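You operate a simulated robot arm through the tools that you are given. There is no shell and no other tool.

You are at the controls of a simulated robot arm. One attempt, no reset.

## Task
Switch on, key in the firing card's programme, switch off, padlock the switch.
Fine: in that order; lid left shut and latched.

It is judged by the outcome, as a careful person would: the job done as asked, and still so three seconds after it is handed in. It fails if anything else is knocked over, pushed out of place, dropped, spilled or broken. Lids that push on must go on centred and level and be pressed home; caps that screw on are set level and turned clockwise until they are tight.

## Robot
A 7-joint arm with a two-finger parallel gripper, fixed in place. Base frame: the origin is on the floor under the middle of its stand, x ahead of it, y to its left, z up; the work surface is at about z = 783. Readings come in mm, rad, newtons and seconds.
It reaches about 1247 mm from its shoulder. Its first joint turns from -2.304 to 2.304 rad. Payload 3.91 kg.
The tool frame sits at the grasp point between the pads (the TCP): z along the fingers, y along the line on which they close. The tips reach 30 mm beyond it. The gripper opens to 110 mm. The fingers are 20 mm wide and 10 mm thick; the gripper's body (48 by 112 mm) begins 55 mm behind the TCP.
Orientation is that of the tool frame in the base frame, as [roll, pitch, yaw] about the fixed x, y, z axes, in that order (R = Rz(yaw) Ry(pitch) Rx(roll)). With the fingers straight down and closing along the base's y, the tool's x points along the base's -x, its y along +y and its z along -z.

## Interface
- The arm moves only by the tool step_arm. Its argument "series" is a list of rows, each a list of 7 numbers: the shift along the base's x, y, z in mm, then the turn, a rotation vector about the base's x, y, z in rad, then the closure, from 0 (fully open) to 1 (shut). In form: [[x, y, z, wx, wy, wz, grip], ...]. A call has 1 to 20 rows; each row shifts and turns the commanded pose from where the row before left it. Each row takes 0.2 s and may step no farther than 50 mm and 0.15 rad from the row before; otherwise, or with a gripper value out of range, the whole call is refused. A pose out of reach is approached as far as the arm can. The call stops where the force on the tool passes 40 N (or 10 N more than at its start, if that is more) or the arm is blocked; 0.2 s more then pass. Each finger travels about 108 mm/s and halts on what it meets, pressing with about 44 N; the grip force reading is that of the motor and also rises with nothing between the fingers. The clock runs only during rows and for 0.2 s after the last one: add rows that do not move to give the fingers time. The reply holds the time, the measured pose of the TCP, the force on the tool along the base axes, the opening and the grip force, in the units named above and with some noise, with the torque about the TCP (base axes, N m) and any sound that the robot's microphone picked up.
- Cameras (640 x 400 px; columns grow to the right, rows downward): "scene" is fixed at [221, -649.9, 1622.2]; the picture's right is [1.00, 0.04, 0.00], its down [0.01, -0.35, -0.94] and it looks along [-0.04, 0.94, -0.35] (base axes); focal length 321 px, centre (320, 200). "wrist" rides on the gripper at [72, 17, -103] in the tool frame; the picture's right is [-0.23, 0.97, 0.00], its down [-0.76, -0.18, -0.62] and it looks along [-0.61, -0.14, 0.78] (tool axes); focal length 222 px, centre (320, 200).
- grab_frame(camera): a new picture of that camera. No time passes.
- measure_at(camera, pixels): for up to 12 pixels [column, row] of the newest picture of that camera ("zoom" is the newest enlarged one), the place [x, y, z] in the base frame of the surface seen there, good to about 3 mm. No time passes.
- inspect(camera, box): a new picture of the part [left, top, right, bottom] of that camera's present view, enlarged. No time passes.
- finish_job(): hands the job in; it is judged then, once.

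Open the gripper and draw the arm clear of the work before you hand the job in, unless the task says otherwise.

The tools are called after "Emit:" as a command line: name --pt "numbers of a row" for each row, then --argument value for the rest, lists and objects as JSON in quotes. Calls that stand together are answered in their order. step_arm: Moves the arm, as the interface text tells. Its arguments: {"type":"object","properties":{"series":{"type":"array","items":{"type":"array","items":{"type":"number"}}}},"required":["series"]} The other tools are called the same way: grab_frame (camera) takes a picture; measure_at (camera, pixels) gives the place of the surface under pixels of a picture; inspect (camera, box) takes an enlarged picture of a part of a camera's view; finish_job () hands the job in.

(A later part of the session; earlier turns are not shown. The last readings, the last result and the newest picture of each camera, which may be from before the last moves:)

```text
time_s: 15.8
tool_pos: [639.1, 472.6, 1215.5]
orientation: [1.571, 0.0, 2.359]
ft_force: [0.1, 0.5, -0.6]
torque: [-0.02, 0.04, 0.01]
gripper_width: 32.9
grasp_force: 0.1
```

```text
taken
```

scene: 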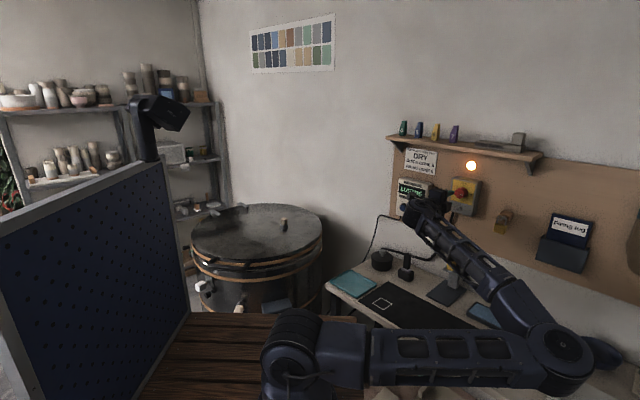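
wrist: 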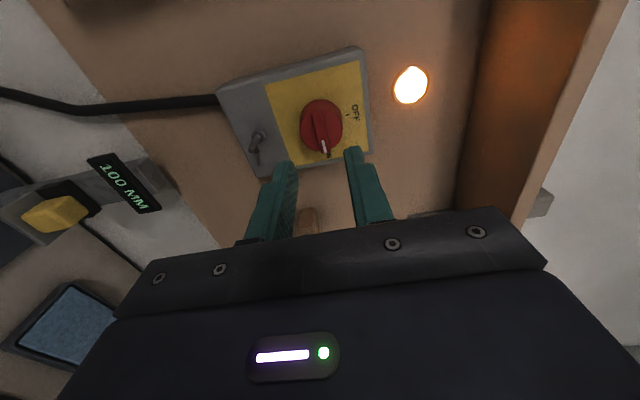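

Knob rests at ON. Next is the blue button (about u=-127, z=1082). I check what lies beneath the elbow first, then travel left at a safe standoff.

Emit:
measure_at --camera "scene" --pixels '[[395, 393], [500, 393], [590, 375], [250, 340], [340, 395], [555, 395], [605, 355], [545, 340], [540, 375]]'

Emit:
step_arm --pt "-17.7 16.8 0 0 0 0 0.8" --pt "-17.7 16.8 0 0 0 0 0.9" --pt "-17.7 16.8 -10 0 0 0 1" --pt "-17.7 16.8 -15 0 0 0 1" --pt "-17.7 16.8 -15 0 0 0 1"

Emit:
grab_frame --camera "scene"

```text
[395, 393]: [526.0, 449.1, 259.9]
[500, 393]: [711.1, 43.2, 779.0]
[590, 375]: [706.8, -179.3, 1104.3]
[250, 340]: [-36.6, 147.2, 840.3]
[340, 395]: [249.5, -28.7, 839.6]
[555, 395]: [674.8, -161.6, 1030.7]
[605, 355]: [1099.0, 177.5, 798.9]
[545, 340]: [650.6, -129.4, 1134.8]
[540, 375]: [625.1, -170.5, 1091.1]
```

```text
time_s: 17.0
tool_pos: [552.2, 549.9, 1201.1]
orientation: [1.587, 0.005, 2.36]
ft_force: [0.7, -0.1, -0.8]
torque: [0.0, 0.03, 0.01]
gripper_width: 0.2
grasp_force: 38.1
out of reach, approached as far as the arm can: row 4, 5
```

```text
taken
```

scene: 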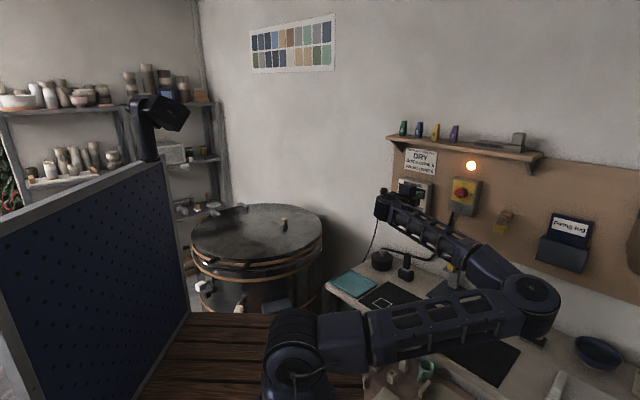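

The arm hit a joint limit on the way down-left in this roll (stuck near z=1201). Roll is irrelevant for pressing, so I roll the hand back about 45° first and then try again.

Emit:
step_arm --pt "0 0 0 -0.09 -0.09 0 1" --pt "0 0 0 -0.09 -0.09 0 1" --pt "0 0 0 -0.09 -0.09 0 1" --pt "0 0 0 -0.09 -0.09 0 1" --pt "0 0 0 -0.09 -0.09 0 1" --pt "0 0 0 -0.09 -0.09 0 1" --pt "0 0 0 0 0 0 1"

Emit:
grab_frame --camera "scene"

```text
time_s: 18.6
tool_pos: [551.8, 550.1, 1202.7]
orientation: [1.573, 0.765, 2.358]
ft_force: [-0.2, 0.0, -0.3]
torque: [0.02, 0.0, 0.04]
gripper_width: 0.0
grasp_force: 37.7
```

```text
taken
```

scene: 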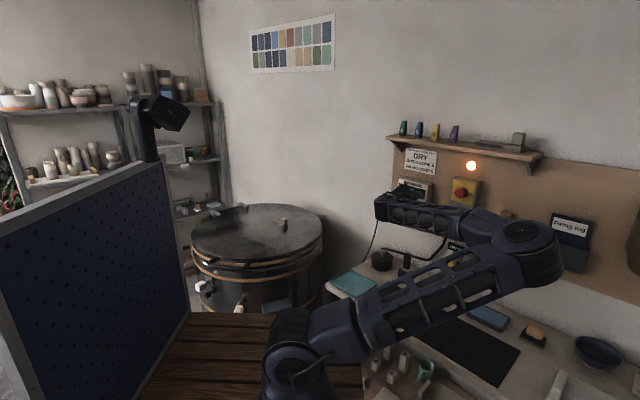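

Rolling back raised the elbow as hoped. Now I move on towards the button standoff at (462, 640, 1082).

Emit:
step_arm --pt "-15 15 -20 0 0 0 1" --pt "-15 15 -20 0 0 0 1" --pt "-15 15 -20 0 0 0 1" --pt "-15 15 -20 0 0 0 1" --pt "-15 15 -20 0 0 0 1" --pt "-15 15 -20 0 0 0 1" --pt "0 0 0 0 0 0 1"

Emit:
grab_frame --camera "scene"

Emit:
grab_frame --camera "wrist"

```text
time_s: 20.2
tool_pos: [460.9, 638.5, 1081.9]
orientation: [1.572, 0.765, 2.358]
ft_force: [0.6, 0.0, 0.3]
torque: [0.01, 0.01, 0.04]
gripper_width: 0.2
grasp_force: 37.3
```

```text
taken
```

scene: 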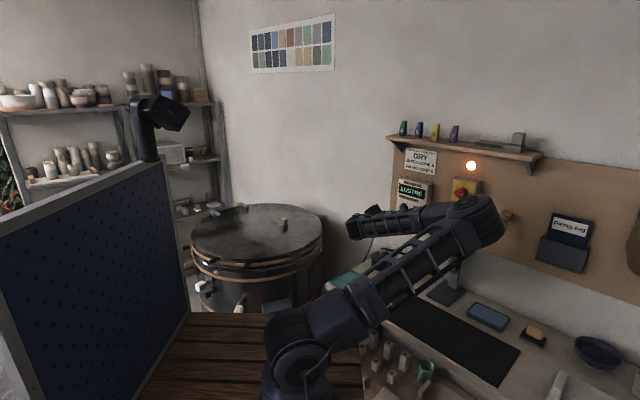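

```text
taken
```

wrist: 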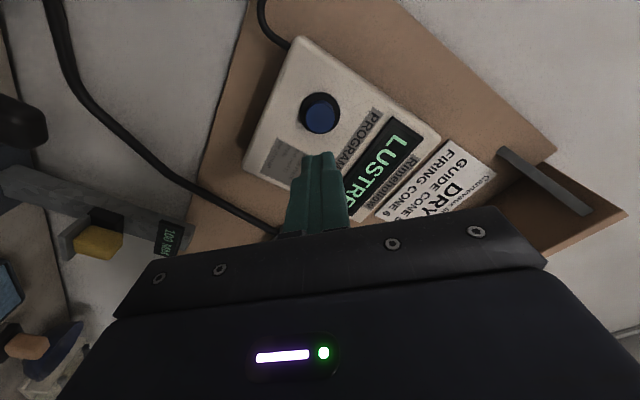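

At the standoff. Display reads LUSTRE; button shows at (320,113) in the wrist view. I zoom and measure it.

Emit:
inspect --camera "wrist" --box '[240, 60, 400, 220]'

Emit:
inspect --camera "scene" --box '[390, 165, 450, 225]'

```text
2.50 times, centred on (320, 140) of wrist
```

zoom: 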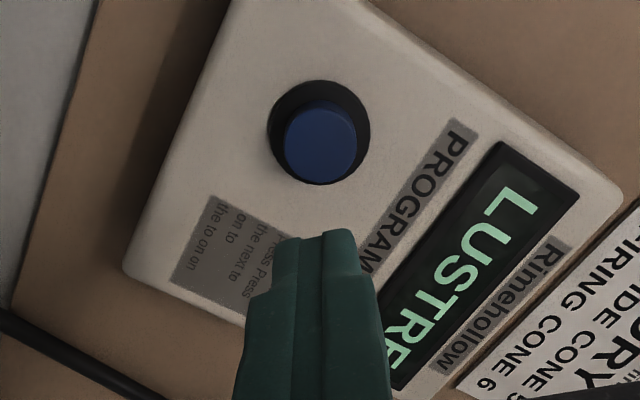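

```text
6.67 times, centred on (420, 195) of scene
```

zoom: 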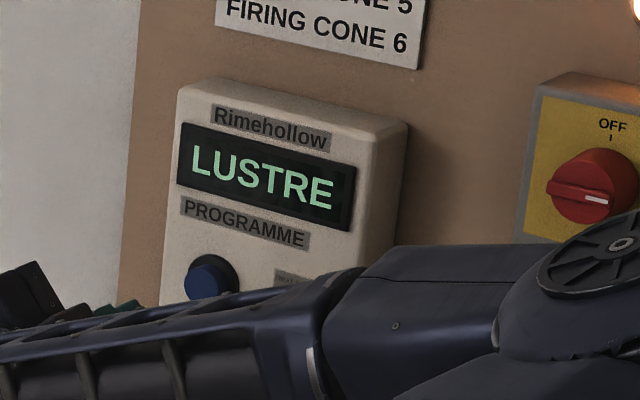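

Emit:
measure_at --camera "wrist" --pixels '[[320, 116], [313, 114], [327, 116], [320, 108], [320, 124], [320, 112]]'

Emit:
measure_at --camera "zoom" --pixels '[[205, 280], [195, 280], [215, 275], [205, 270], [205, 290], [230, 262]]'

```text
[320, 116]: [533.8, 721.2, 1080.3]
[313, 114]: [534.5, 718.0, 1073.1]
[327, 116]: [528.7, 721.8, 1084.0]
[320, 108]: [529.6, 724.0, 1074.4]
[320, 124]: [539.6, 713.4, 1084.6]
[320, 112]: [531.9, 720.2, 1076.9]
```

```text
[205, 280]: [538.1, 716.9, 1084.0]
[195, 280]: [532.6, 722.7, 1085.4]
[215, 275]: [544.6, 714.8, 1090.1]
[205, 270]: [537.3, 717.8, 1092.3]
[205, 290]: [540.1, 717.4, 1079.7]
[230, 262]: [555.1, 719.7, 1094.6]
```

Button centre ≈ u −130, z 1081, front at d≈887. I align and approach with closed fingers to about 10 mm short of it.

Emit:
step_arm --pt "-3.2 3.2 -0.5 0 0 0 1" --pt "12 12 0 0 0 0 1" --pt "12 12 0 0 0 0 1" --pt "12 12 0 0 0 0 1" --pt "12 12 0 0 0 0 1" --pt "0 0 0 0 0 0 1"

Emit:
grab_frame --camera "wrist"

Emit:
inspect --camera "scene" --box '[390, 165, 450, 225]'

```text
time_s: 21.6
tool_pos: [506.7, 691.3, 1081.9]
orientation: [1.57, 0.764, 2.359]
ft_force: [-0.3, 0.2, -0.4]
torque: [0.01, 0.03, -0.02]
gripper_width: 0.0
grasp_force: 37.1
```

```text
taken
```

wrist: 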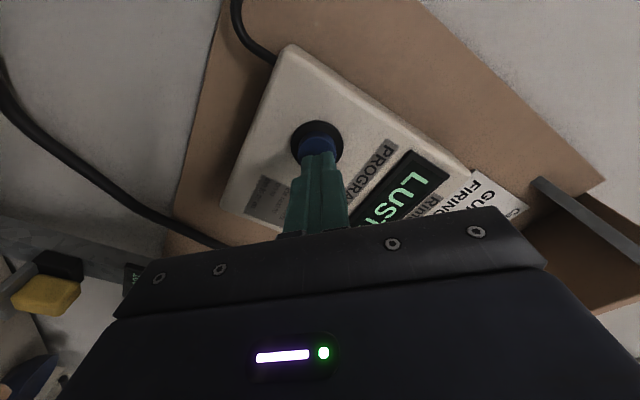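

```text
6.67 times, centred on (420, 195) of scene
```

zoom: 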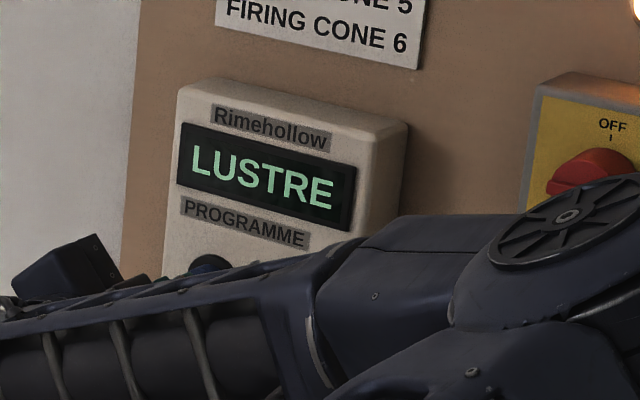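

Tips are at d≈877, aligned (u=-130.5). I advance gently until it makes contact and press the button once.

Emit:
step_arm --pt "3.5 3.5 0 0 0 0 1" --pt "3.5 3.5 0 0 0 0 1" --pt "1.4 1.4 0 0 0 0 1"

Emit:
inspect --camera "scene" --box '[390, 165, 450, 225]'

```text
time_s: 22.4
tool_pos: [514.0, 699.4, 1082.7]
orientation: [1.571, 0.765, 2.359]
ft_force: [-1.3, 0.2, -0.1]
torque: [-0.01, -0.01, 0.01]
gripper_width: 0.1
grasp_force: 37.3
```

```text
6.67 times, centred on (420, 195) of scene
```

zoom: 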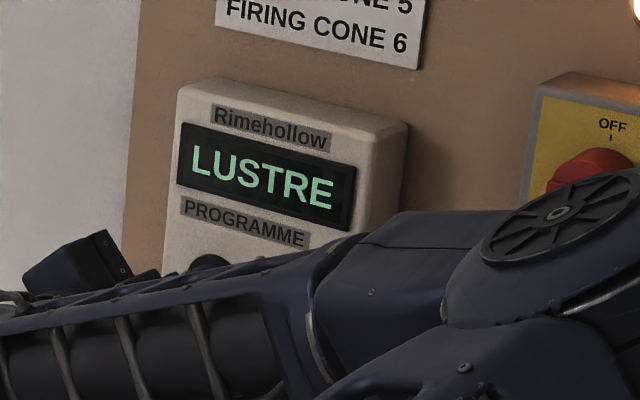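

Tip at d≈888 with a first trace of contact; display still LUSTRE. I push 2 mm further per row.

Emit:
step_arm --pt "1.4 1.4 0 0 0 0 1" --pt "1.4 1.4 0 0 0 0 1"

Emit:
inspect --camera "scene" --box '[390, 165, 450, 225]'

```text
time_s: 23.0
tool_pos: [516.4, 703.4, 1082.6]
orientation: [1.57, 0.763, 2.358]
ft_force: [-5.2, -5.9, 0.3]
torque: [-0.02, -0.01, -0.01]
gripper_width: 0.1
grasp_force: 37.4
heard: click
```

```text
6.67 times, centred on (420, 195) of scene
```

zoom: 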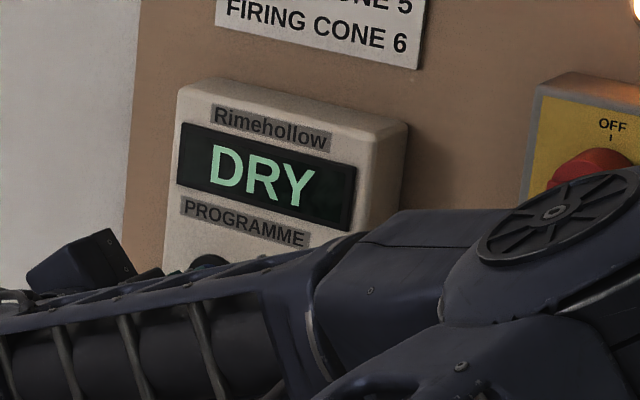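

One click and the display now reads DRY, matching the card. I withdraw straight back and confirm it stays.

Emit:
step_arm --pt "-5 -5 0 0 0 0 1" --pt "-14 -14 0 0 0 0 1" --pt "-17 -17 0 0 0 0 1" --pt "-17 -17 0 0 0 0 1" --pt "0 0 0 0 0 0 1"

Emit:
grab_frame --camera "scene"

Emit:
inspect --camera "scene" --box '[390, 145, 490, 225]'

```text
time_s: 24.2
tool_pos: [466.7, 648.9, 1082.0]
orientation: [1.572, 0.765, 2.36]
ft_force: [-0.4, 0.7, 0.3]
torque: [-0.01, 0.05, -0.01]
gripper_width: 0.1
grasp_force: 37.9
```

```text
taken
```

scene: 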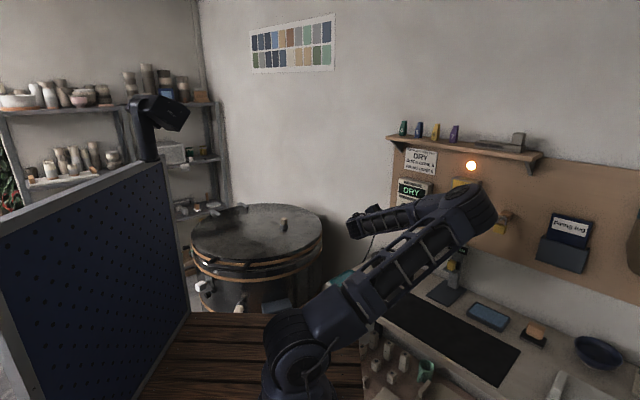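

```text
5.00 times, centred on (440, 185) of scene
```

zoom: 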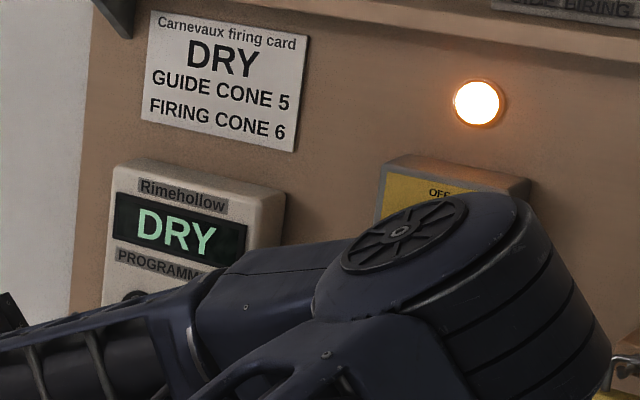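

Display stays at DRY, lamp still on. I return to the knob along the reverse path, keeping 100 mm off the panel.

Emit:
step_arm --pt "17.4 -17.8 18 0 0 0 1" --pt "17.4 -17.8 18 0 0 0 1" --pt "17.4 -17.8 18 0 0 0 1" --pt "17.4 -17.8 18 0 0 0 1" --pt "17.4 -17.8 18 0 0 0 0.8" --pt "17.4 -17.8 18 0 0 0 0.65" --pt "17.4 -17.8 18 0 0 0 0.65" --pt "17.4 -17.8 7 0 0 0 0.65" --pt "17.4 -17.8 0 0 0 0 0.65" --pt "17.4 -17.8 0 0 0 0 0.65" --pt "0 0 0 0 0 0 0.65"

Emit:
grab_frame --camera "scene"

Emit:
grab_frame --camera "wrist"

```text
time_s: 26.6
tool_pos: [639.3, 472.5, 1215.5]
orientation: [1.572, 0.765, 2.358]
ft_force: [-0.2, 0.2, -0.6]
torque: [-0.01, -0.01, 0.01]
gripper_width: 38.5
grasp_force: 0.1
```

```text
taken
```

scene: 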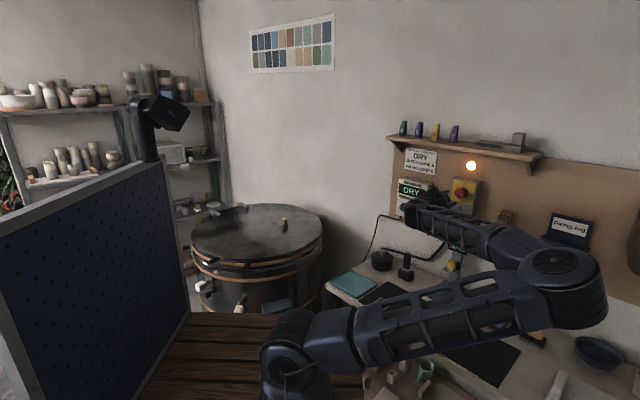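

```text
taken
```

wrist: 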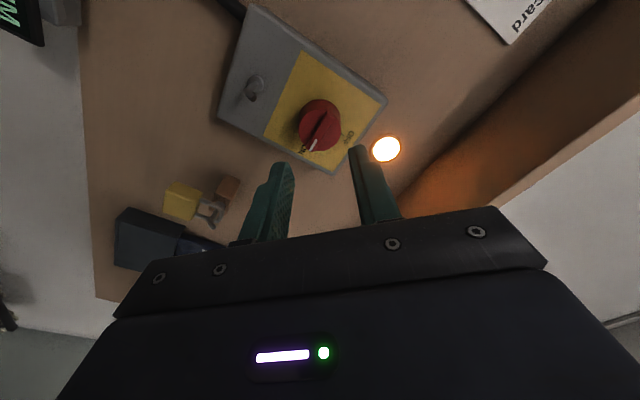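

Back in front of the knob. I roll the hand +0.765 rad so the fingers close vertically on the now-horizontal bar.

Emit:
step_arm --pt "0 0 0 0.0902 0.0902 0 0.65" --pt "0 0 0 0.0902 0.0902 0 0.65" --pt "0 0 0 0.0902 0.0902 0 0.65" --pt "0 0 0 0.0902 0.0902 0 0.65" --pt "0 0 0 0.0902 0.0902 0 0.65" --pt "1.6 -1.6 0 0.0902 0.0902 0 0.65" --pt "0 0 0 0 0 0 0.65"

Emit:
inspect --camera "wrist" --box '[230, 40, 410, 200]'

Emit:
grab_frame --camera "scene"

```text
time_s: 28.2
tool_pos: [641.3, 470.7, 1215.2]
orientation: [1.572, -0.003, 2.358]
ft_force: [-0.4, -0.8, 0.1]
torque: [0.01, 0.02, -0.02]
gripper_width: 38.3
grasp_force: 0.1
```

```text
2.50 times, centred on (320, 120) of wrist
```

zoom: 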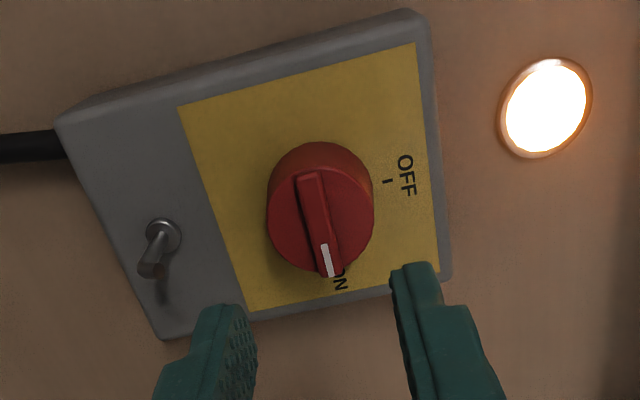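

```text
taken
```

scene: 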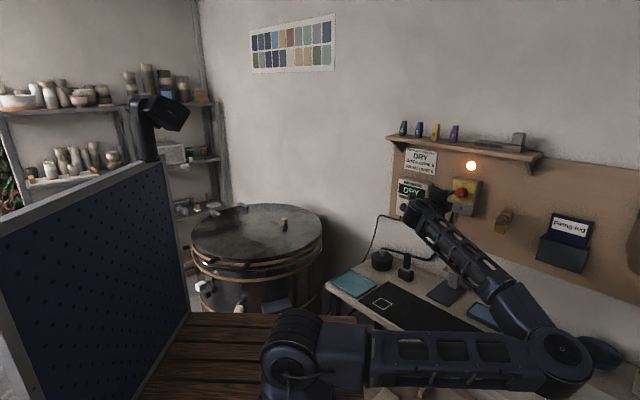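

Bar is vertical in this view, lined up with the fingers. I measure its centre height once more, then advance.

Emit:
measure_at --camera "zoom" --pixels '[[315, 200], [320, 225], [323, 245], [303, 225], [338, 225], [312, 185]]'

Emit:
step_arm --pt "10 10 0.5 0 0 0 0.65" --pt "10 10 0 0 0 0 0.65" --pt "10 10 0 0 0 0 0.65" --pt "6 6 0 0 0 0 0.65" --pt "0 0 0 0 0 0 0.65"

Emit:
inspect --camera "wrist" --box '[230, 60, 410, 220]'

```text
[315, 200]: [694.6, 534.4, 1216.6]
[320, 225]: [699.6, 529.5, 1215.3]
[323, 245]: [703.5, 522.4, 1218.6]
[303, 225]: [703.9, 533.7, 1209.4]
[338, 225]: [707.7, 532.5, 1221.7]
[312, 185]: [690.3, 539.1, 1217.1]
```

```text
time_s: 29.4
tool_pos: [676.6, 504.7, 1215.7]
orientation: [1.572, -0.002, 2.356]
ft_force: [-0.6, 0.7, -0.9]
torque: [0.0, 0.0, -0.02]
gripper_width: 38.4
grasp_force: 0.1
```

```text
2.50 times, centred on (320, 140) of wrist
```

zoom: 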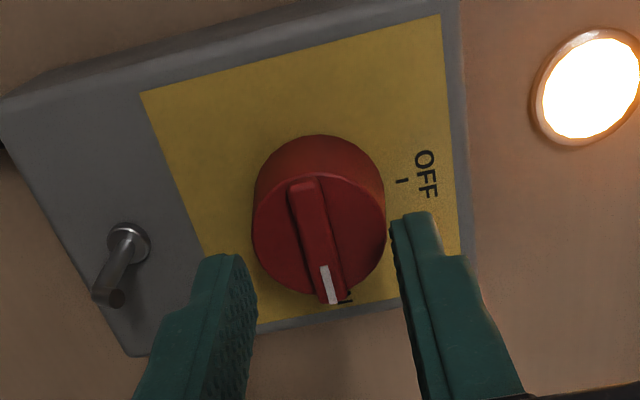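

Bar centre z≈1216. I advance the last ~9.5 mm and close on the bar.

Emit:
step_arm --pt "4 4 0.7 0 0 0 0.65" --pt "2.8 2.8 0 0 0 0 0.65" --pt "0 0 0 0 0 0 0.8" --pt "0 0 0 0 0 0 1.0" --pt "0 0 0 0 0 0 1.0" --pt "0 0 0 0 0 0 1.0"

Emit:
inspect --camera "wrist" --box '[230, 60, 410, 220]'

```text
time_s: 30.8
tool_pos: [682.7, 512.7, 1215.1]
orientation: [1.571, -0.002, 2.358]
ft_force: [-11.0, -11.9, -10.9]
torque: [-0.26, 0.15, -0.02]
gripper_width: 8.9
grasp_force: 45.4
```

```text
2.50 times, centred on (320, 140) of wrist
```

zoom: 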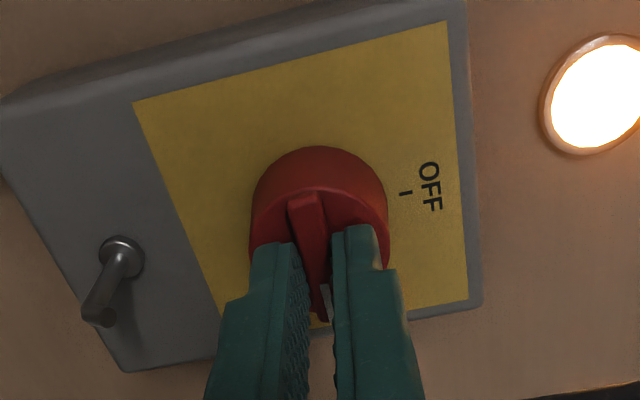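

Gripped (8.9 mm). I relieve the slight push-in and downward load, then turn counter-clockwise back towards OFF.

Emit:
step_arm --pt "-0.8 -0.8 -1 0 0 0 1" --pt "0 0 0 -0.05 -0.05 0 1" --pt "0 0 0 -0.09 -0.09 0 1" --pt "0 0 0 -0.09 -0.09 0 1" --pt "0 0 0 -0.09 -0.09 0 1" --pt "0 0 0 -0.09 -0.09 0 1"

Emit:
inspect --camera "wrist" --box '[230, 60, 410, 220]'

```text
time_s: 32.2
tool_pos: [681.6, 512.3, 1216.1]
orientation: [1.568, 0.58, 2.359]
ft_force: [12.6, 29.4, 19.9]
torque: [0.72, -0.68, -0.45]
gripper_width: 9.0
grasp_force: 44.9
```

```text
2.50 times, centred on (320, 140) of wrist
```

zoom: 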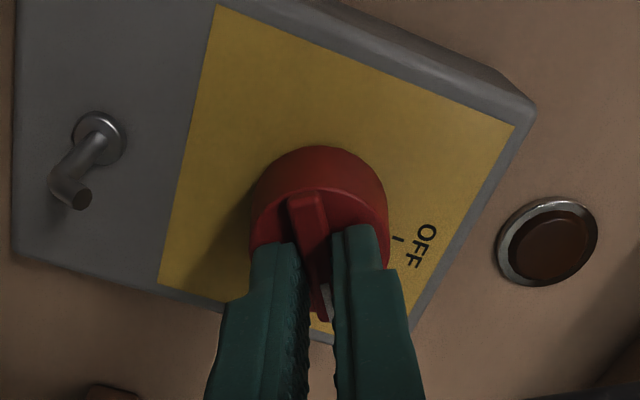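

Lamp is off and the knob is following (0.58 rad). I trim the command slightly to relieve the load and continue to OFF.

Emit:
step_arm --pt "0.2 1.4 1.5 0 0 0 1" --pt "0 0 0 -0.09 -0.09 0 1" --pt "0 0 0 -0.09 -0.09 0 1" --pt "0 0 0 -0.09 -0.09 0 1" --pt "0 0 0 -0.09 -0.09 0 1"

Emit:
inspect --camera "wrist" --box '[230, 60, 410, 220]'

```text
time_s: 33.4
tool_pos: [681.1, 511.9, 1217.3]
orientation: [1.573, 1.088, 2.361]
ft_force: [-3.2, -12.7, -6.4]
torque: [-0.38, 0.38, -0.02]
gripper_width: 8.8
grasp_force: 44.9
```

```text
2.50 times, centred on (320, 140) of wrist
```

zoom: 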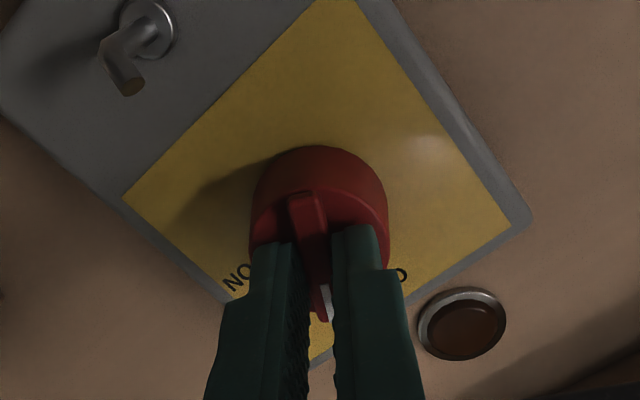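

About 1.09 of 1.57 rad done, low forces. I turn the remaining ~0.48 rad.

Emit:
step_arm --pt "0 0 -0.5 -0.09 -0.09 0 1" --pt "0 0 0 -0.09 -0.09 0 1" --pt "0 0 0 -0.09 -0.09 0 1" --pt "0 0 0 -0.071 -0.071 0 1" --pt "0 0 0 0 0 0 1"

Emit:
inspect --camera "wrist" --box '[230, 60, 410, 220]'

Emit:
grab_frame --camera "scene"

```text
time_s: 34.6
tool_pos: [683.1, 513.4, 1216.9]
orientation: [-2.68, 1.568, -1.893]
ft_force: [-9.1, -18.1, -5.1]
torque: [-0.19, 0.21, -0.16]
gripper_width: 9.1
grasp_force: 44.6
```

```text
2.50 times, centred on (320, 140) of wrist
```

zoom: 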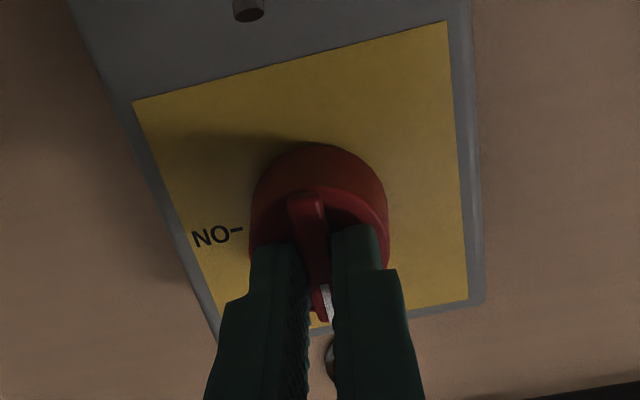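

```text
taken
```

scene: 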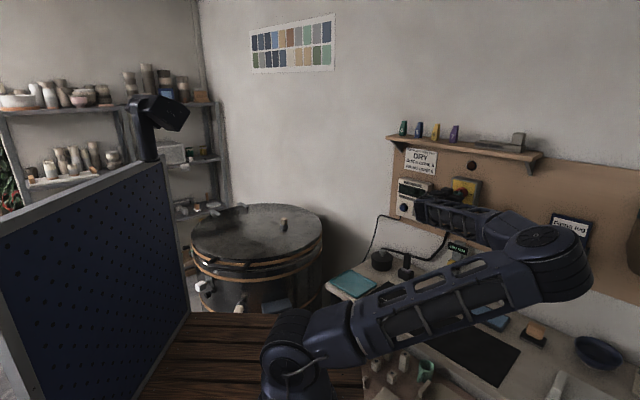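

Knob is back at OFF, lamp and display dark. I release and back straight out about 60 mm.

Emit:
step_arm --pt "0 0 0 0 0 0 0.7" --pt "0 0 0 0 0 0 0.7" --pt "-7 -7 0 0 0 0 0.7" --pt "-14 -14 0 0 0 0 0.7" --pt "-21 -21 0 0 0 0 0.7" --pt "0 0 0 0 0 0 0.7"

Emit:
grab_frame --camera "wrist"

Emit:
inspect --camera "wrist" --box '[220, 0, 420, 200]'

Emit:
inspect --camera "scene" --box '[395, 150, 515, 230]'

```text
time_s: 36.0
tool_pos: [639.5, 471.4, 1216.0]
orientation: [-2.982, 1.569, -2.197]
ft_force: [-0.7, 0.6, 0.1]
torque: [0.0, 0.01, -0.02]
gripper_width: 33.1
grasp_force: 0.0
```

```text
taken
```

wrist: 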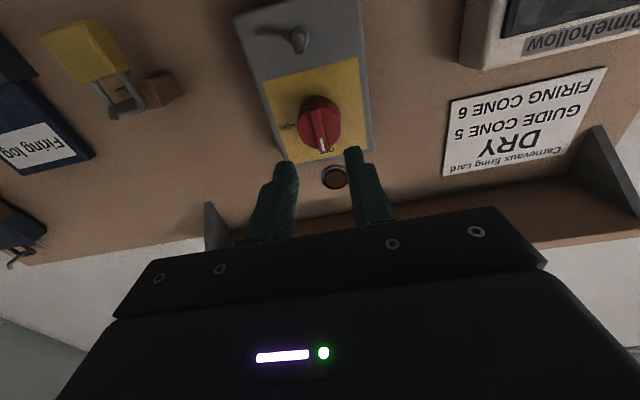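

```text
2.00 times, centred on (320, 100) of wrist
```

zoom: 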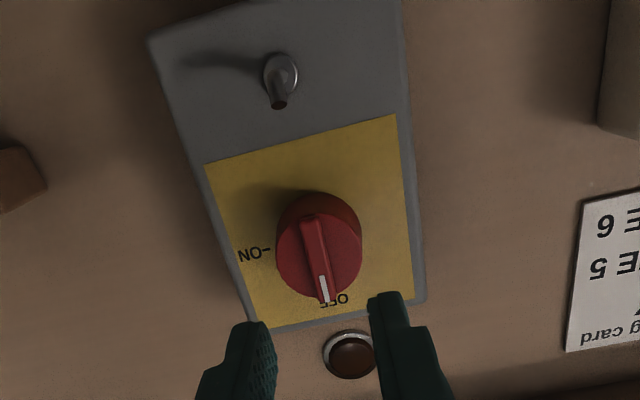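

```text
5.00 times, centred on (455, 190) of scene
```

zoom: 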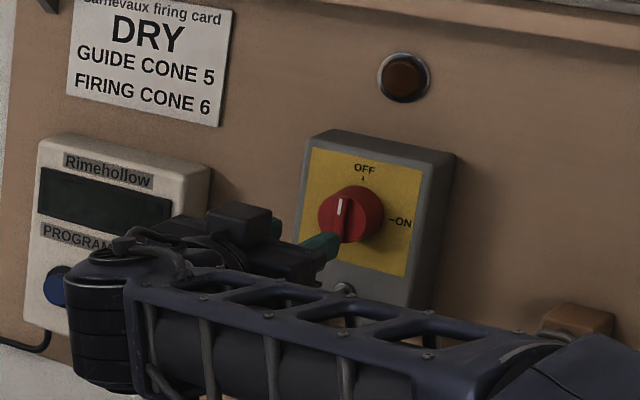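

Switch is OFF, lamp and display dark. Now to the padlock: I move right and down to a standoff in front of it (u≈282, z≈1125) with fingers opening.

Emit:
step_arm --pt "13 -15.8 -10 0 0 0 0.5" --pt "13 -15.8 -10 0 0 0 0.5" --pt "13 -15.8 -10 0 0 0 0.5" --pt "13 -15.8 -10 0 0 0 0.5" --pt "13 -15.8 -10 0 0 0 0.5" --pt "13 -15.8 -10 0 0 0 0.5" --pt "13 -15.8 -10 0 0 0 0.5" --pt "13 -15.8 -10 0 0 0 0.5" --pt "0 0 0 0 0 0 0.5"

Emit:
grab_frame --camera "wrist"

Emit:
grab_frame --camera "scene"

```text
time_s: 38.0
tool_pos: [680.3, 423.7, 1186.4]
orientation: [3.084, 1.568, -2.414]
ft_force: [-0.7, 0.1, -0.7]
torque: [-0.06, 0.01, -0.01]
gripper_width: 55.0
grasp_force: 0.0
out of reach, approached as far as the arm can: row 4, 5, 6, 7, 8
```

```text
taken
```

wrist: 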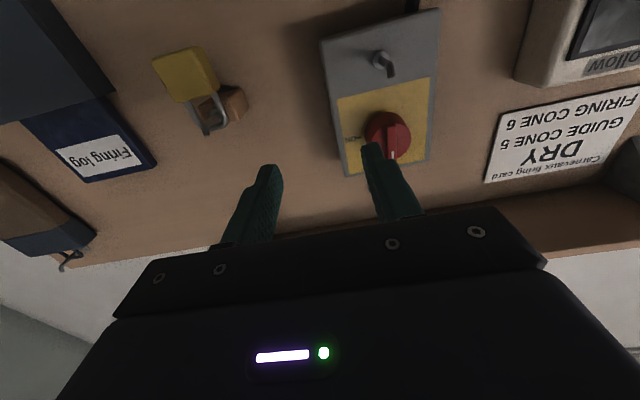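

```text
taken
```

scene: 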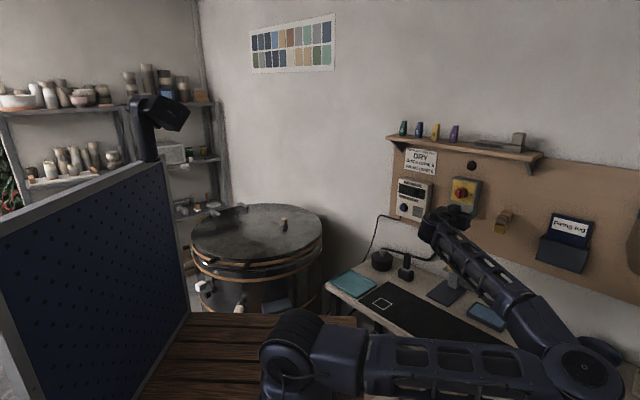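

The arm is at a joint limit with the elbow low on the right. Rolling the hand the other way (negative) earlier freed it, and a 180° roll still gives a horizontal closing direction, so I roll back in stages here, clear of the wall.

Emit:
step_arm --pt "-5 -5 2 -0.09 -0.09 0 0.5" --pt "-5 -5 2 -0.09 -0.09 0 0.5" --pt "-5 -5 2 -0.09 -0.09 0 0.5" --pt "-5 -5 2 -0.09 -0.09 0 0.5" --pt "0 0 2 -0.09 -0.09 0 0.5" --pt "0 0 2 -0.09 -0.09 0 0.5"

Emit:
grab_frame --camera "scene"

```text
time_s: 39.4
tool_pos: [661.1, 402.9, 1197.7]
orientation: [-1.572, 0.804, -0.786]
ft_force: [0.2, 0.0, -0.4]
torque: [0.02, -0.03, 0.01]
gripper_width: 54.6
grasp_force: 0.0
```

```text
taken
```

scene: 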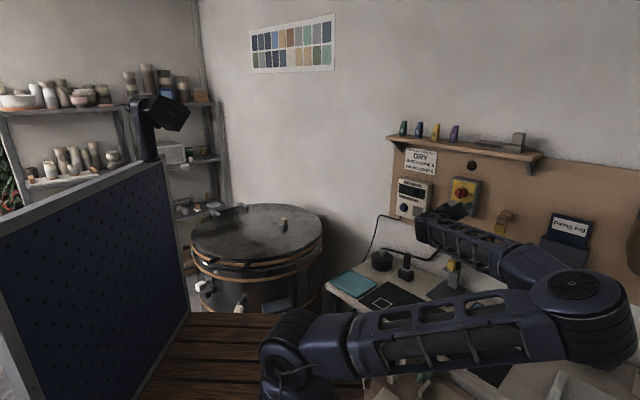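

Elbow is coming up (now at 580,315). I keep rolling.

Emit:
step_arm --pt "0 0 0 -0.09 -0.09 0 0.5" --pt "0 0 0 -0.09 -0.09 0 0.5" --pt "0 0 0 -0.09 -0.09 0 0.5" --pt "0 0 0 -0.09 -0.09 0 0.5" --pt "0 0 0 -0.09 -0.09 0 0.5" --pt "0 0 0 -0.09 -0.09 0 0.5" --pt "0 0 0 0 0 0 0.5"

Emit:
grab_frame --camera "scene"

```text
time_s: 41.0
tool_pos: [660.2, 403.6, 1198.5]
orientation: [-1.571, 0.042, -0.785]
ft_force: [0.2, 0.2, -0.2]
torque: [0.01, 0.0, -0.03]
gripper_width: 55.2
grasp_force: 0.0
```

```text
taken
```

scene: 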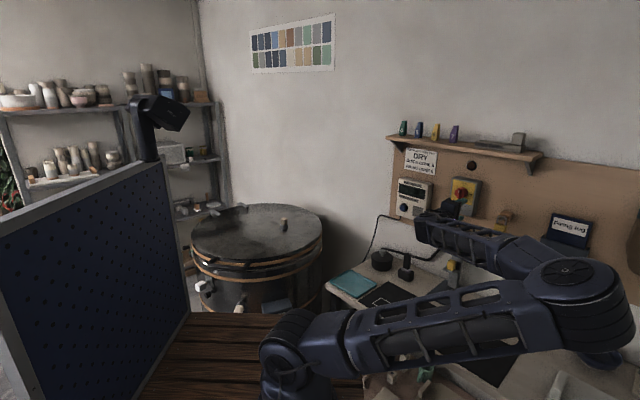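

Roll is now −90° with the elbow steady, so the wrist joint itself is turning. I continue another 90° to put the camera on top.

Emit:
step_arm --pt "0 0 0 -0.0926 -0.0926 0 0.5" --pt "0 0 0 -0.0926 -0.0926 0 0.5" --pt "0 0 0 -0.0926 -0.0926 0 0.5" --pt "0 0 0 -0.0926 -0.0926 0 0.5" --pt "0 0 0 -0.0926 -0.0926 0 0.5" --pt "0 0 0 -0.0926 -0.0926 0 0.5" --pt "0 0 0 -0.0926 -0.0926 0 0.5" --pt "0 0 0 -0.0926 -0.0926 0 0.5" --pt "0 0 0 -0.0926 -0.0926 0 0.5" --pt "0 0 0 -0.0926 -0.0926 0 0.5" --pt "0 0 0 -0.0926 -0.0926 0 0.5" --pt "0 0 0 -0.0926 -0.0926 0 0.5" --pt "0 0 0 0 0 0 0.5"

Emit:
grab_frame --camera "scene"

Emit:
grab_frame --camera "wrist"

```text
time_s: 43.8
tool_pos: [660.4, 403.0, 1199.3]
orientation: [-1.541, -1.531, -0.815]
ft_force: [-0.1, 0.5, -0.6]
torque: [0.01, 0.0, -0.02]
gripper_width: 55.1
grasp_force: 0.1
```

```text
taken
```

scene: 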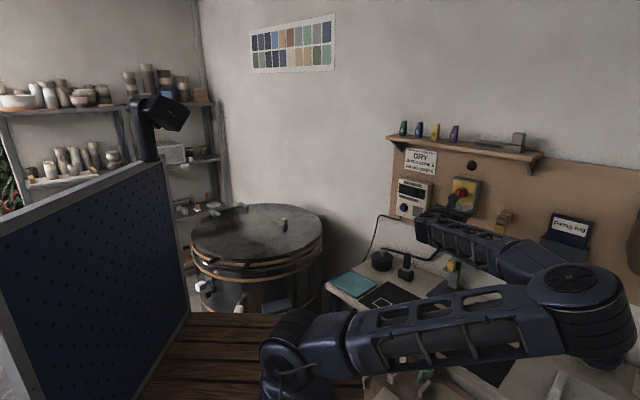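

```text
taken
```

wrist: 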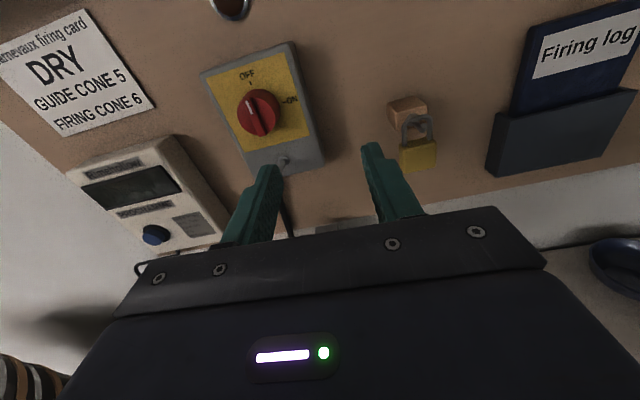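

Camera is now on top with an upright view: switch OFF, padlock at (418,150). I try moving right and down towards the padlock in this roll.

Emit:
step_arm --pt "13 -10.6 -10 -0.005 -0.005 0 0.5" --pt "13 -10.6 -10 -0.005 -0.005 0 0.5" --pt "13 -10.6 -10 -0.005 -0.005 0 0.5" --pt "13 -10.6 -10 -0.005 -0.005 0 0.5" --pt "13 -10.6 -10 -0.005 -0.005 0 0.5" --pt "13 -10.6 -10 -0.005 -0.005 0 0.5" --pt "0 0 0 0 0 0 0.5"

Emit:
grab_frame --camera "scene"

Emit:
grab_frame --camera "wrist"

```text
time_s: 45.4
tool_pos: [738.3, 339.1, 1139.4]
orientation: [1.201, -1.567, 2.728]
ft_force: [-0.5, 0.2, 0.0]
torque: [0.01, -0.03, 0.01]
gripper_width: 54.9
grasp_force: 0.0
```

```text
taken
```

scene: 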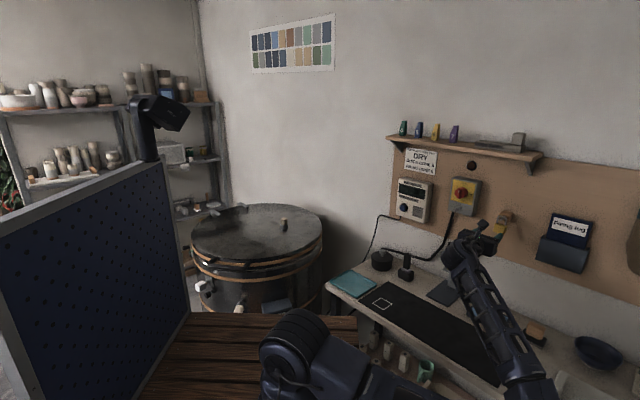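

```text
taken
```

wrist: 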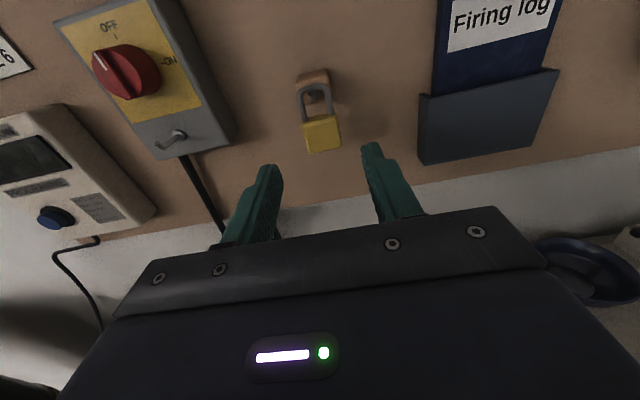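

Right in front of the padlock (at 322,118 in the wrist view). The elbow is low on the right, out of view; I check the links' positions against the bench edge before proceeding.

Emit:
measure_at --camera "scene" --pixels '[[525, 385], [535, 395], [500, 330], [470, 270], [380, 385], [310, 340], [545, 385], [500, 375], [478, 382], [570, 390], [420, 395], [580, 365]]'

Emit:
inspect --camera "wrist" --box '[250, 50, 410, 170]'

Emit:
inspect --camera "scene" --box '[440, 170, 540, 260]'

```text
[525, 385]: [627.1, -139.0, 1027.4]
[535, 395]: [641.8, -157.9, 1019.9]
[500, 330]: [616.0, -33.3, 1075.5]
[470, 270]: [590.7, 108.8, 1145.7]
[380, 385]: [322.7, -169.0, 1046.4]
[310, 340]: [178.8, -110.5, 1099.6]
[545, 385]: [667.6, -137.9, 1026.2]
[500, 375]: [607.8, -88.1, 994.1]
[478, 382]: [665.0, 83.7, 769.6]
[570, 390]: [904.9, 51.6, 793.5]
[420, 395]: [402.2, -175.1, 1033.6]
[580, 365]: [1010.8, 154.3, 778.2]
```

```text
3.33 times, centred on (330, 110) of wrist
```

zoom: 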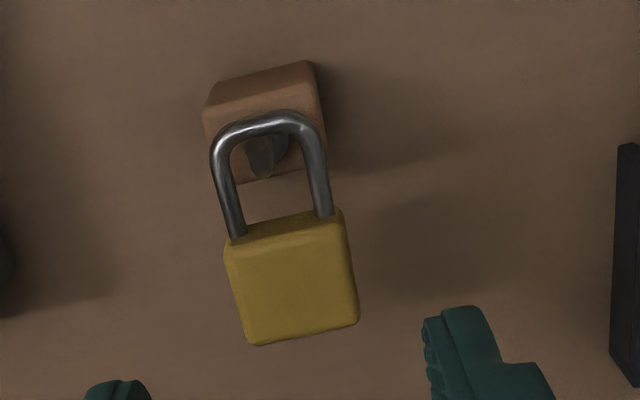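

```text
4.44 times, centred on (490, 215) of scene
```

zoom: 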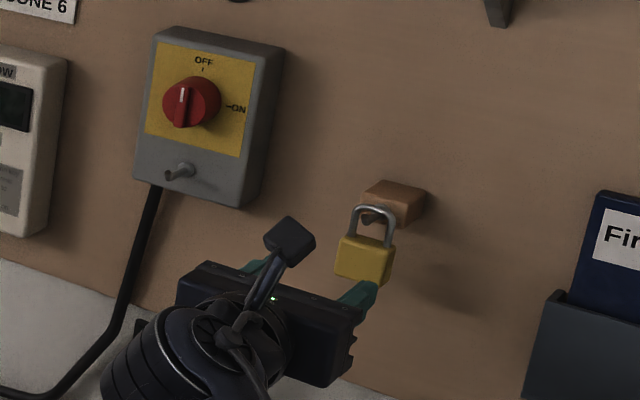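

Links are clear (lowest ≈ z 990 ahead of the bench). I measure the padlock body, shackle and peg in the wrist zoom.

Emit:
inspect --camera "wrist" --box '[250, 50, 410, 170]'

Emit:
measure_at --camera "zoom" --pixels '[[290, 290], [230, 260], [350, 250], [250, 335], [355, 315], [285, 220], [265, 125], [225, 190], [320, 185], [262, 155], [265, 172], [280, 75]]'

Emit:
measure_at --camera "zoom" --pixels '[[215, 110], [318, 90], [250, 150], [275, 140], [290, 230], [240, 245], [335, 215], [290, 330], [290, 250], [300, 120], [230, 135], [262, 178]]'

```text
3.33 times, centred on (330, 110) of wrist
```

zoom: 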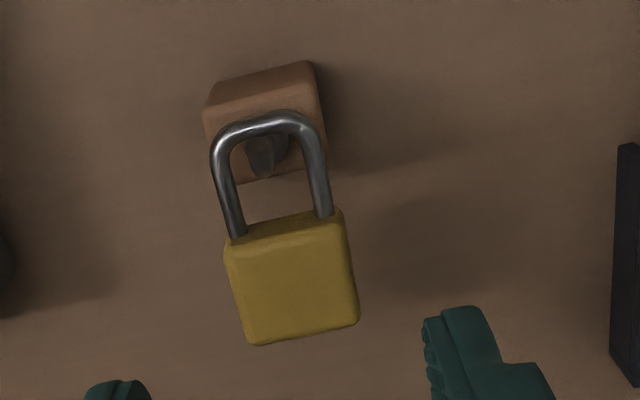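

```text
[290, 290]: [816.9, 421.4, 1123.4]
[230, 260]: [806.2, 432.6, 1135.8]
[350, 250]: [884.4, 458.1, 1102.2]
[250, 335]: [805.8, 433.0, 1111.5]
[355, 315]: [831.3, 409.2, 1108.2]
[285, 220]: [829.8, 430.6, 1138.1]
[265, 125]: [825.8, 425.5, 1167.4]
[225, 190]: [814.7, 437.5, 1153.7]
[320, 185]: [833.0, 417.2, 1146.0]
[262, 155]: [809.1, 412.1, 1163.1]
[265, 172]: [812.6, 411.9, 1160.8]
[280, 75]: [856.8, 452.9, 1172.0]
```

```text
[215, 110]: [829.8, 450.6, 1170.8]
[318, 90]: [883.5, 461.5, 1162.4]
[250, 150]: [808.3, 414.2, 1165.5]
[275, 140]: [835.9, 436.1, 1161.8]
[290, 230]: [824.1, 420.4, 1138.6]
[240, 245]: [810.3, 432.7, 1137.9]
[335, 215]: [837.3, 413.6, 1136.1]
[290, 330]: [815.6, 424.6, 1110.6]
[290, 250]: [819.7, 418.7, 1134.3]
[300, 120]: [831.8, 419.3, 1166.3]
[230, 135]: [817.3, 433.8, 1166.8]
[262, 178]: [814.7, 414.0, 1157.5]
```

Body: u 264–299 (centre ≈281), front d≈876, z 1108–1137; peg tip at d≈864 turned up. I zoom on both pegs to get the tip heights right.

Emit:
inspect --camera "scene" --box '[462, 197, 492, 217]'

Emit:
inspect --camera "scene" --box '[505, 205, 545, 235]'

Emit:
inspect --camera "wrist" --box '[130, 100, 230, 180]'

```text
16.00 times, centred on (477, 207) of scene
```

zoom: 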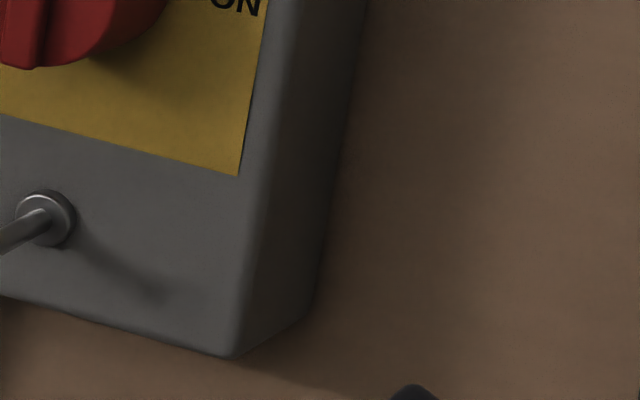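

```text
13.33 times, centred on (525, 220) of scene
```

zoom: 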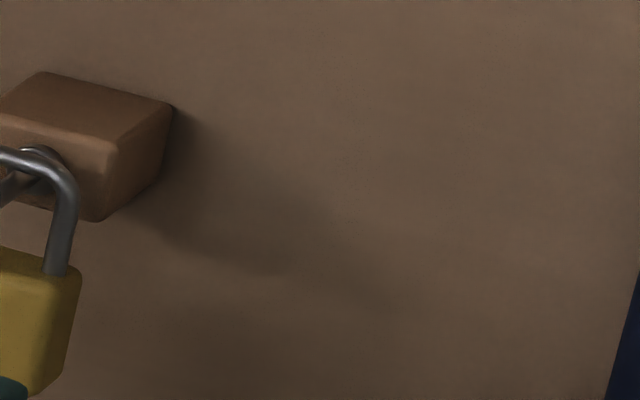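

```text
5.00 times, centred on (180, 140) of wrist
```

zoom: 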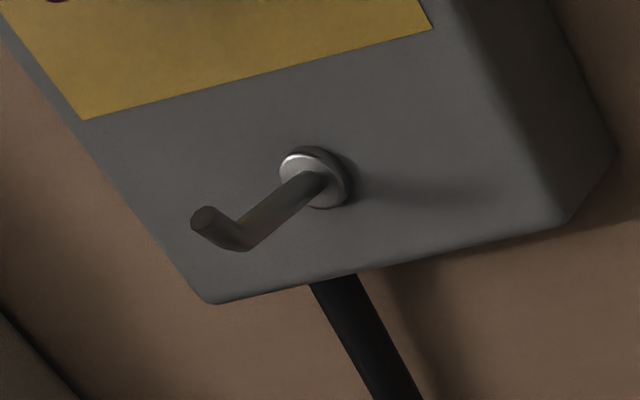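

The wrist zoom shows the switch hook clearly: straight rod with an up-turned tip. I measure along it.

Emit:
measure_at --camera "zoom" --pixels '[[207, 215], [200, 225], [222, 232], [240, 238], [265, 220], [290, 198], [310, 185], [300, 165], [335, 195], [250, 225], [280, 195], [245, 245]]'

Emit:
inspect --camera "scene" --box '[445, 195, 475, 215]'

Emit:
measure_at --camera "zoom" --pixels '[[205, 210], [215, 222], [240, 225], [265, 210], [285, 205], [300, 190]]'

```text
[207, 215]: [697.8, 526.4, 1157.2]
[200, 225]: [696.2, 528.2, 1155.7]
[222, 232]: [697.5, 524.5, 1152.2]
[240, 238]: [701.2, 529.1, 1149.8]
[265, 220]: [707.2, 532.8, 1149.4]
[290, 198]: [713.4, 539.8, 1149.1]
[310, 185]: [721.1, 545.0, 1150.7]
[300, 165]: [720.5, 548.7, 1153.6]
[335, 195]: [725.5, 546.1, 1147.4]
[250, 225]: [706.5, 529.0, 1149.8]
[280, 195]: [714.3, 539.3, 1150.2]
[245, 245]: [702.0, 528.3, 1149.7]
```

```text
16.00 times, centred on (460, 205) of scene
```

zoom: 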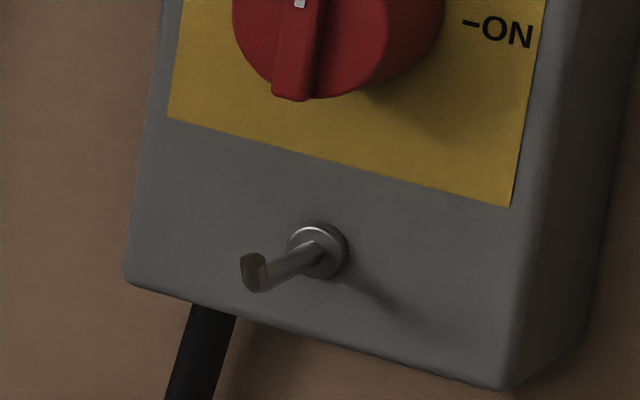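

```text
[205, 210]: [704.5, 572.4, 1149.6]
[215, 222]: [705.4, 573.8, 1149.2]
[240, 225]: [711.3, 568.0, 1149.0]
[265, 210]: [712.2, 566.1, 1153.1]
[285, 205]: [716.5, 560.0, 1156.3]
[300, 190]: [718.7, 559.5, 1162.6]
```

Emit:
measure_at --camera "zoom" --pixels '[[253, 258], [248, 262], [262, 262], [255, 275], [262, 288], [285, 265], [305, 252], [316, 232], [330, 260], [300, 270]]'

```text
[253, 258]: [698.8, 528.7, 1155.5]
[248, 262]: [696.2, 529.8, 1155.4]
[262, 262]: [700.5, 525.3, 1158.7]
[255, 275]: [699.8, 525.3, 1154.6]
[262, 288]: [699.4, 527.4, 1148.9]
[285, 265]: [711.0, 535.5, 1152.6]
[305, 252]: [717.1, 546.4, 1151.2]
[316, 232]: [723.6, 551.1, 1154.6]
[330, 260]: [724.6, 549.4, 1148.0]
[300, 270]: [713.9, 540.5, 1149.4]
```

Switch hook: rod axis u≈122, z≈1150, tip up to z≈1158, d 862–869; the padlock's hook is the same shape ~11 mm higher at u≈281. I lower to z≈1122 and approach with fingers open either side of the body, stopping short to check.

Emit:
step_arm --pt "-0.7 0.7 -8.7 0 0 0 0.5" --pt "0 0 -8.7 0 0 0 0.5" --pt "14 14 0 0 0 0 0.5" --pt "14 14 0 0 0 0 0.5" --pt "14 14 0 0 0 0 0.5" --pt "0 0 0 0 0 0 0.5"

Emit:
grab_frame --camera "wrist"

Emit:
inspect --camera "scene" --box '[450, 185, 540, 255]'

```text
time_s: 46.8
tool_pos: [781.2, 377.0, 1119.4]
orientation: [2.644, -1.565, 1.288]
ft_force: [-0.1, -0.1, -0.6]
torque: [0.02, 0.02, -0.01]
gripper_width: 55.0
grasp_force: 0.0
out of reach, approached as far as the arm can: row 5
```

```text
taken
```

wrist: 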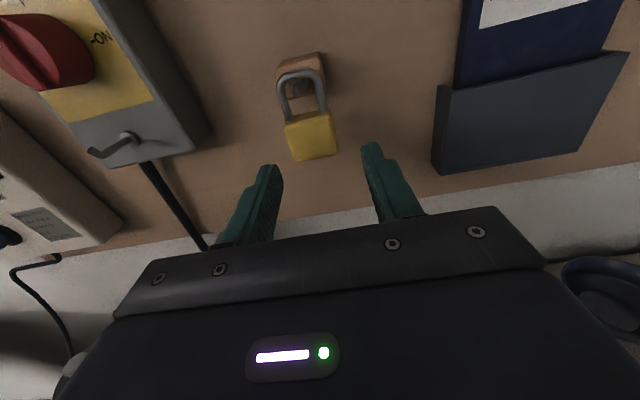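

```text
5.71 times, centred on (495, 220) of scene
```

zoom: 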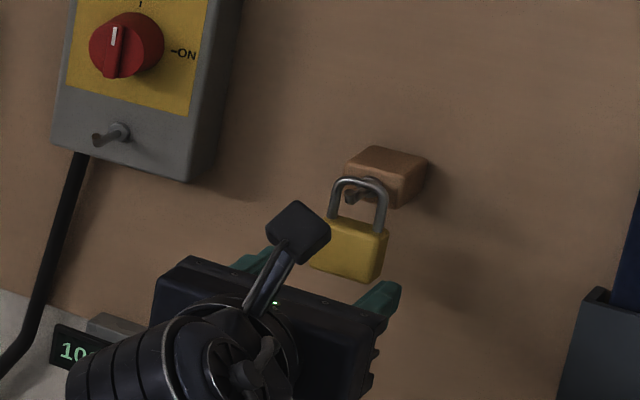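

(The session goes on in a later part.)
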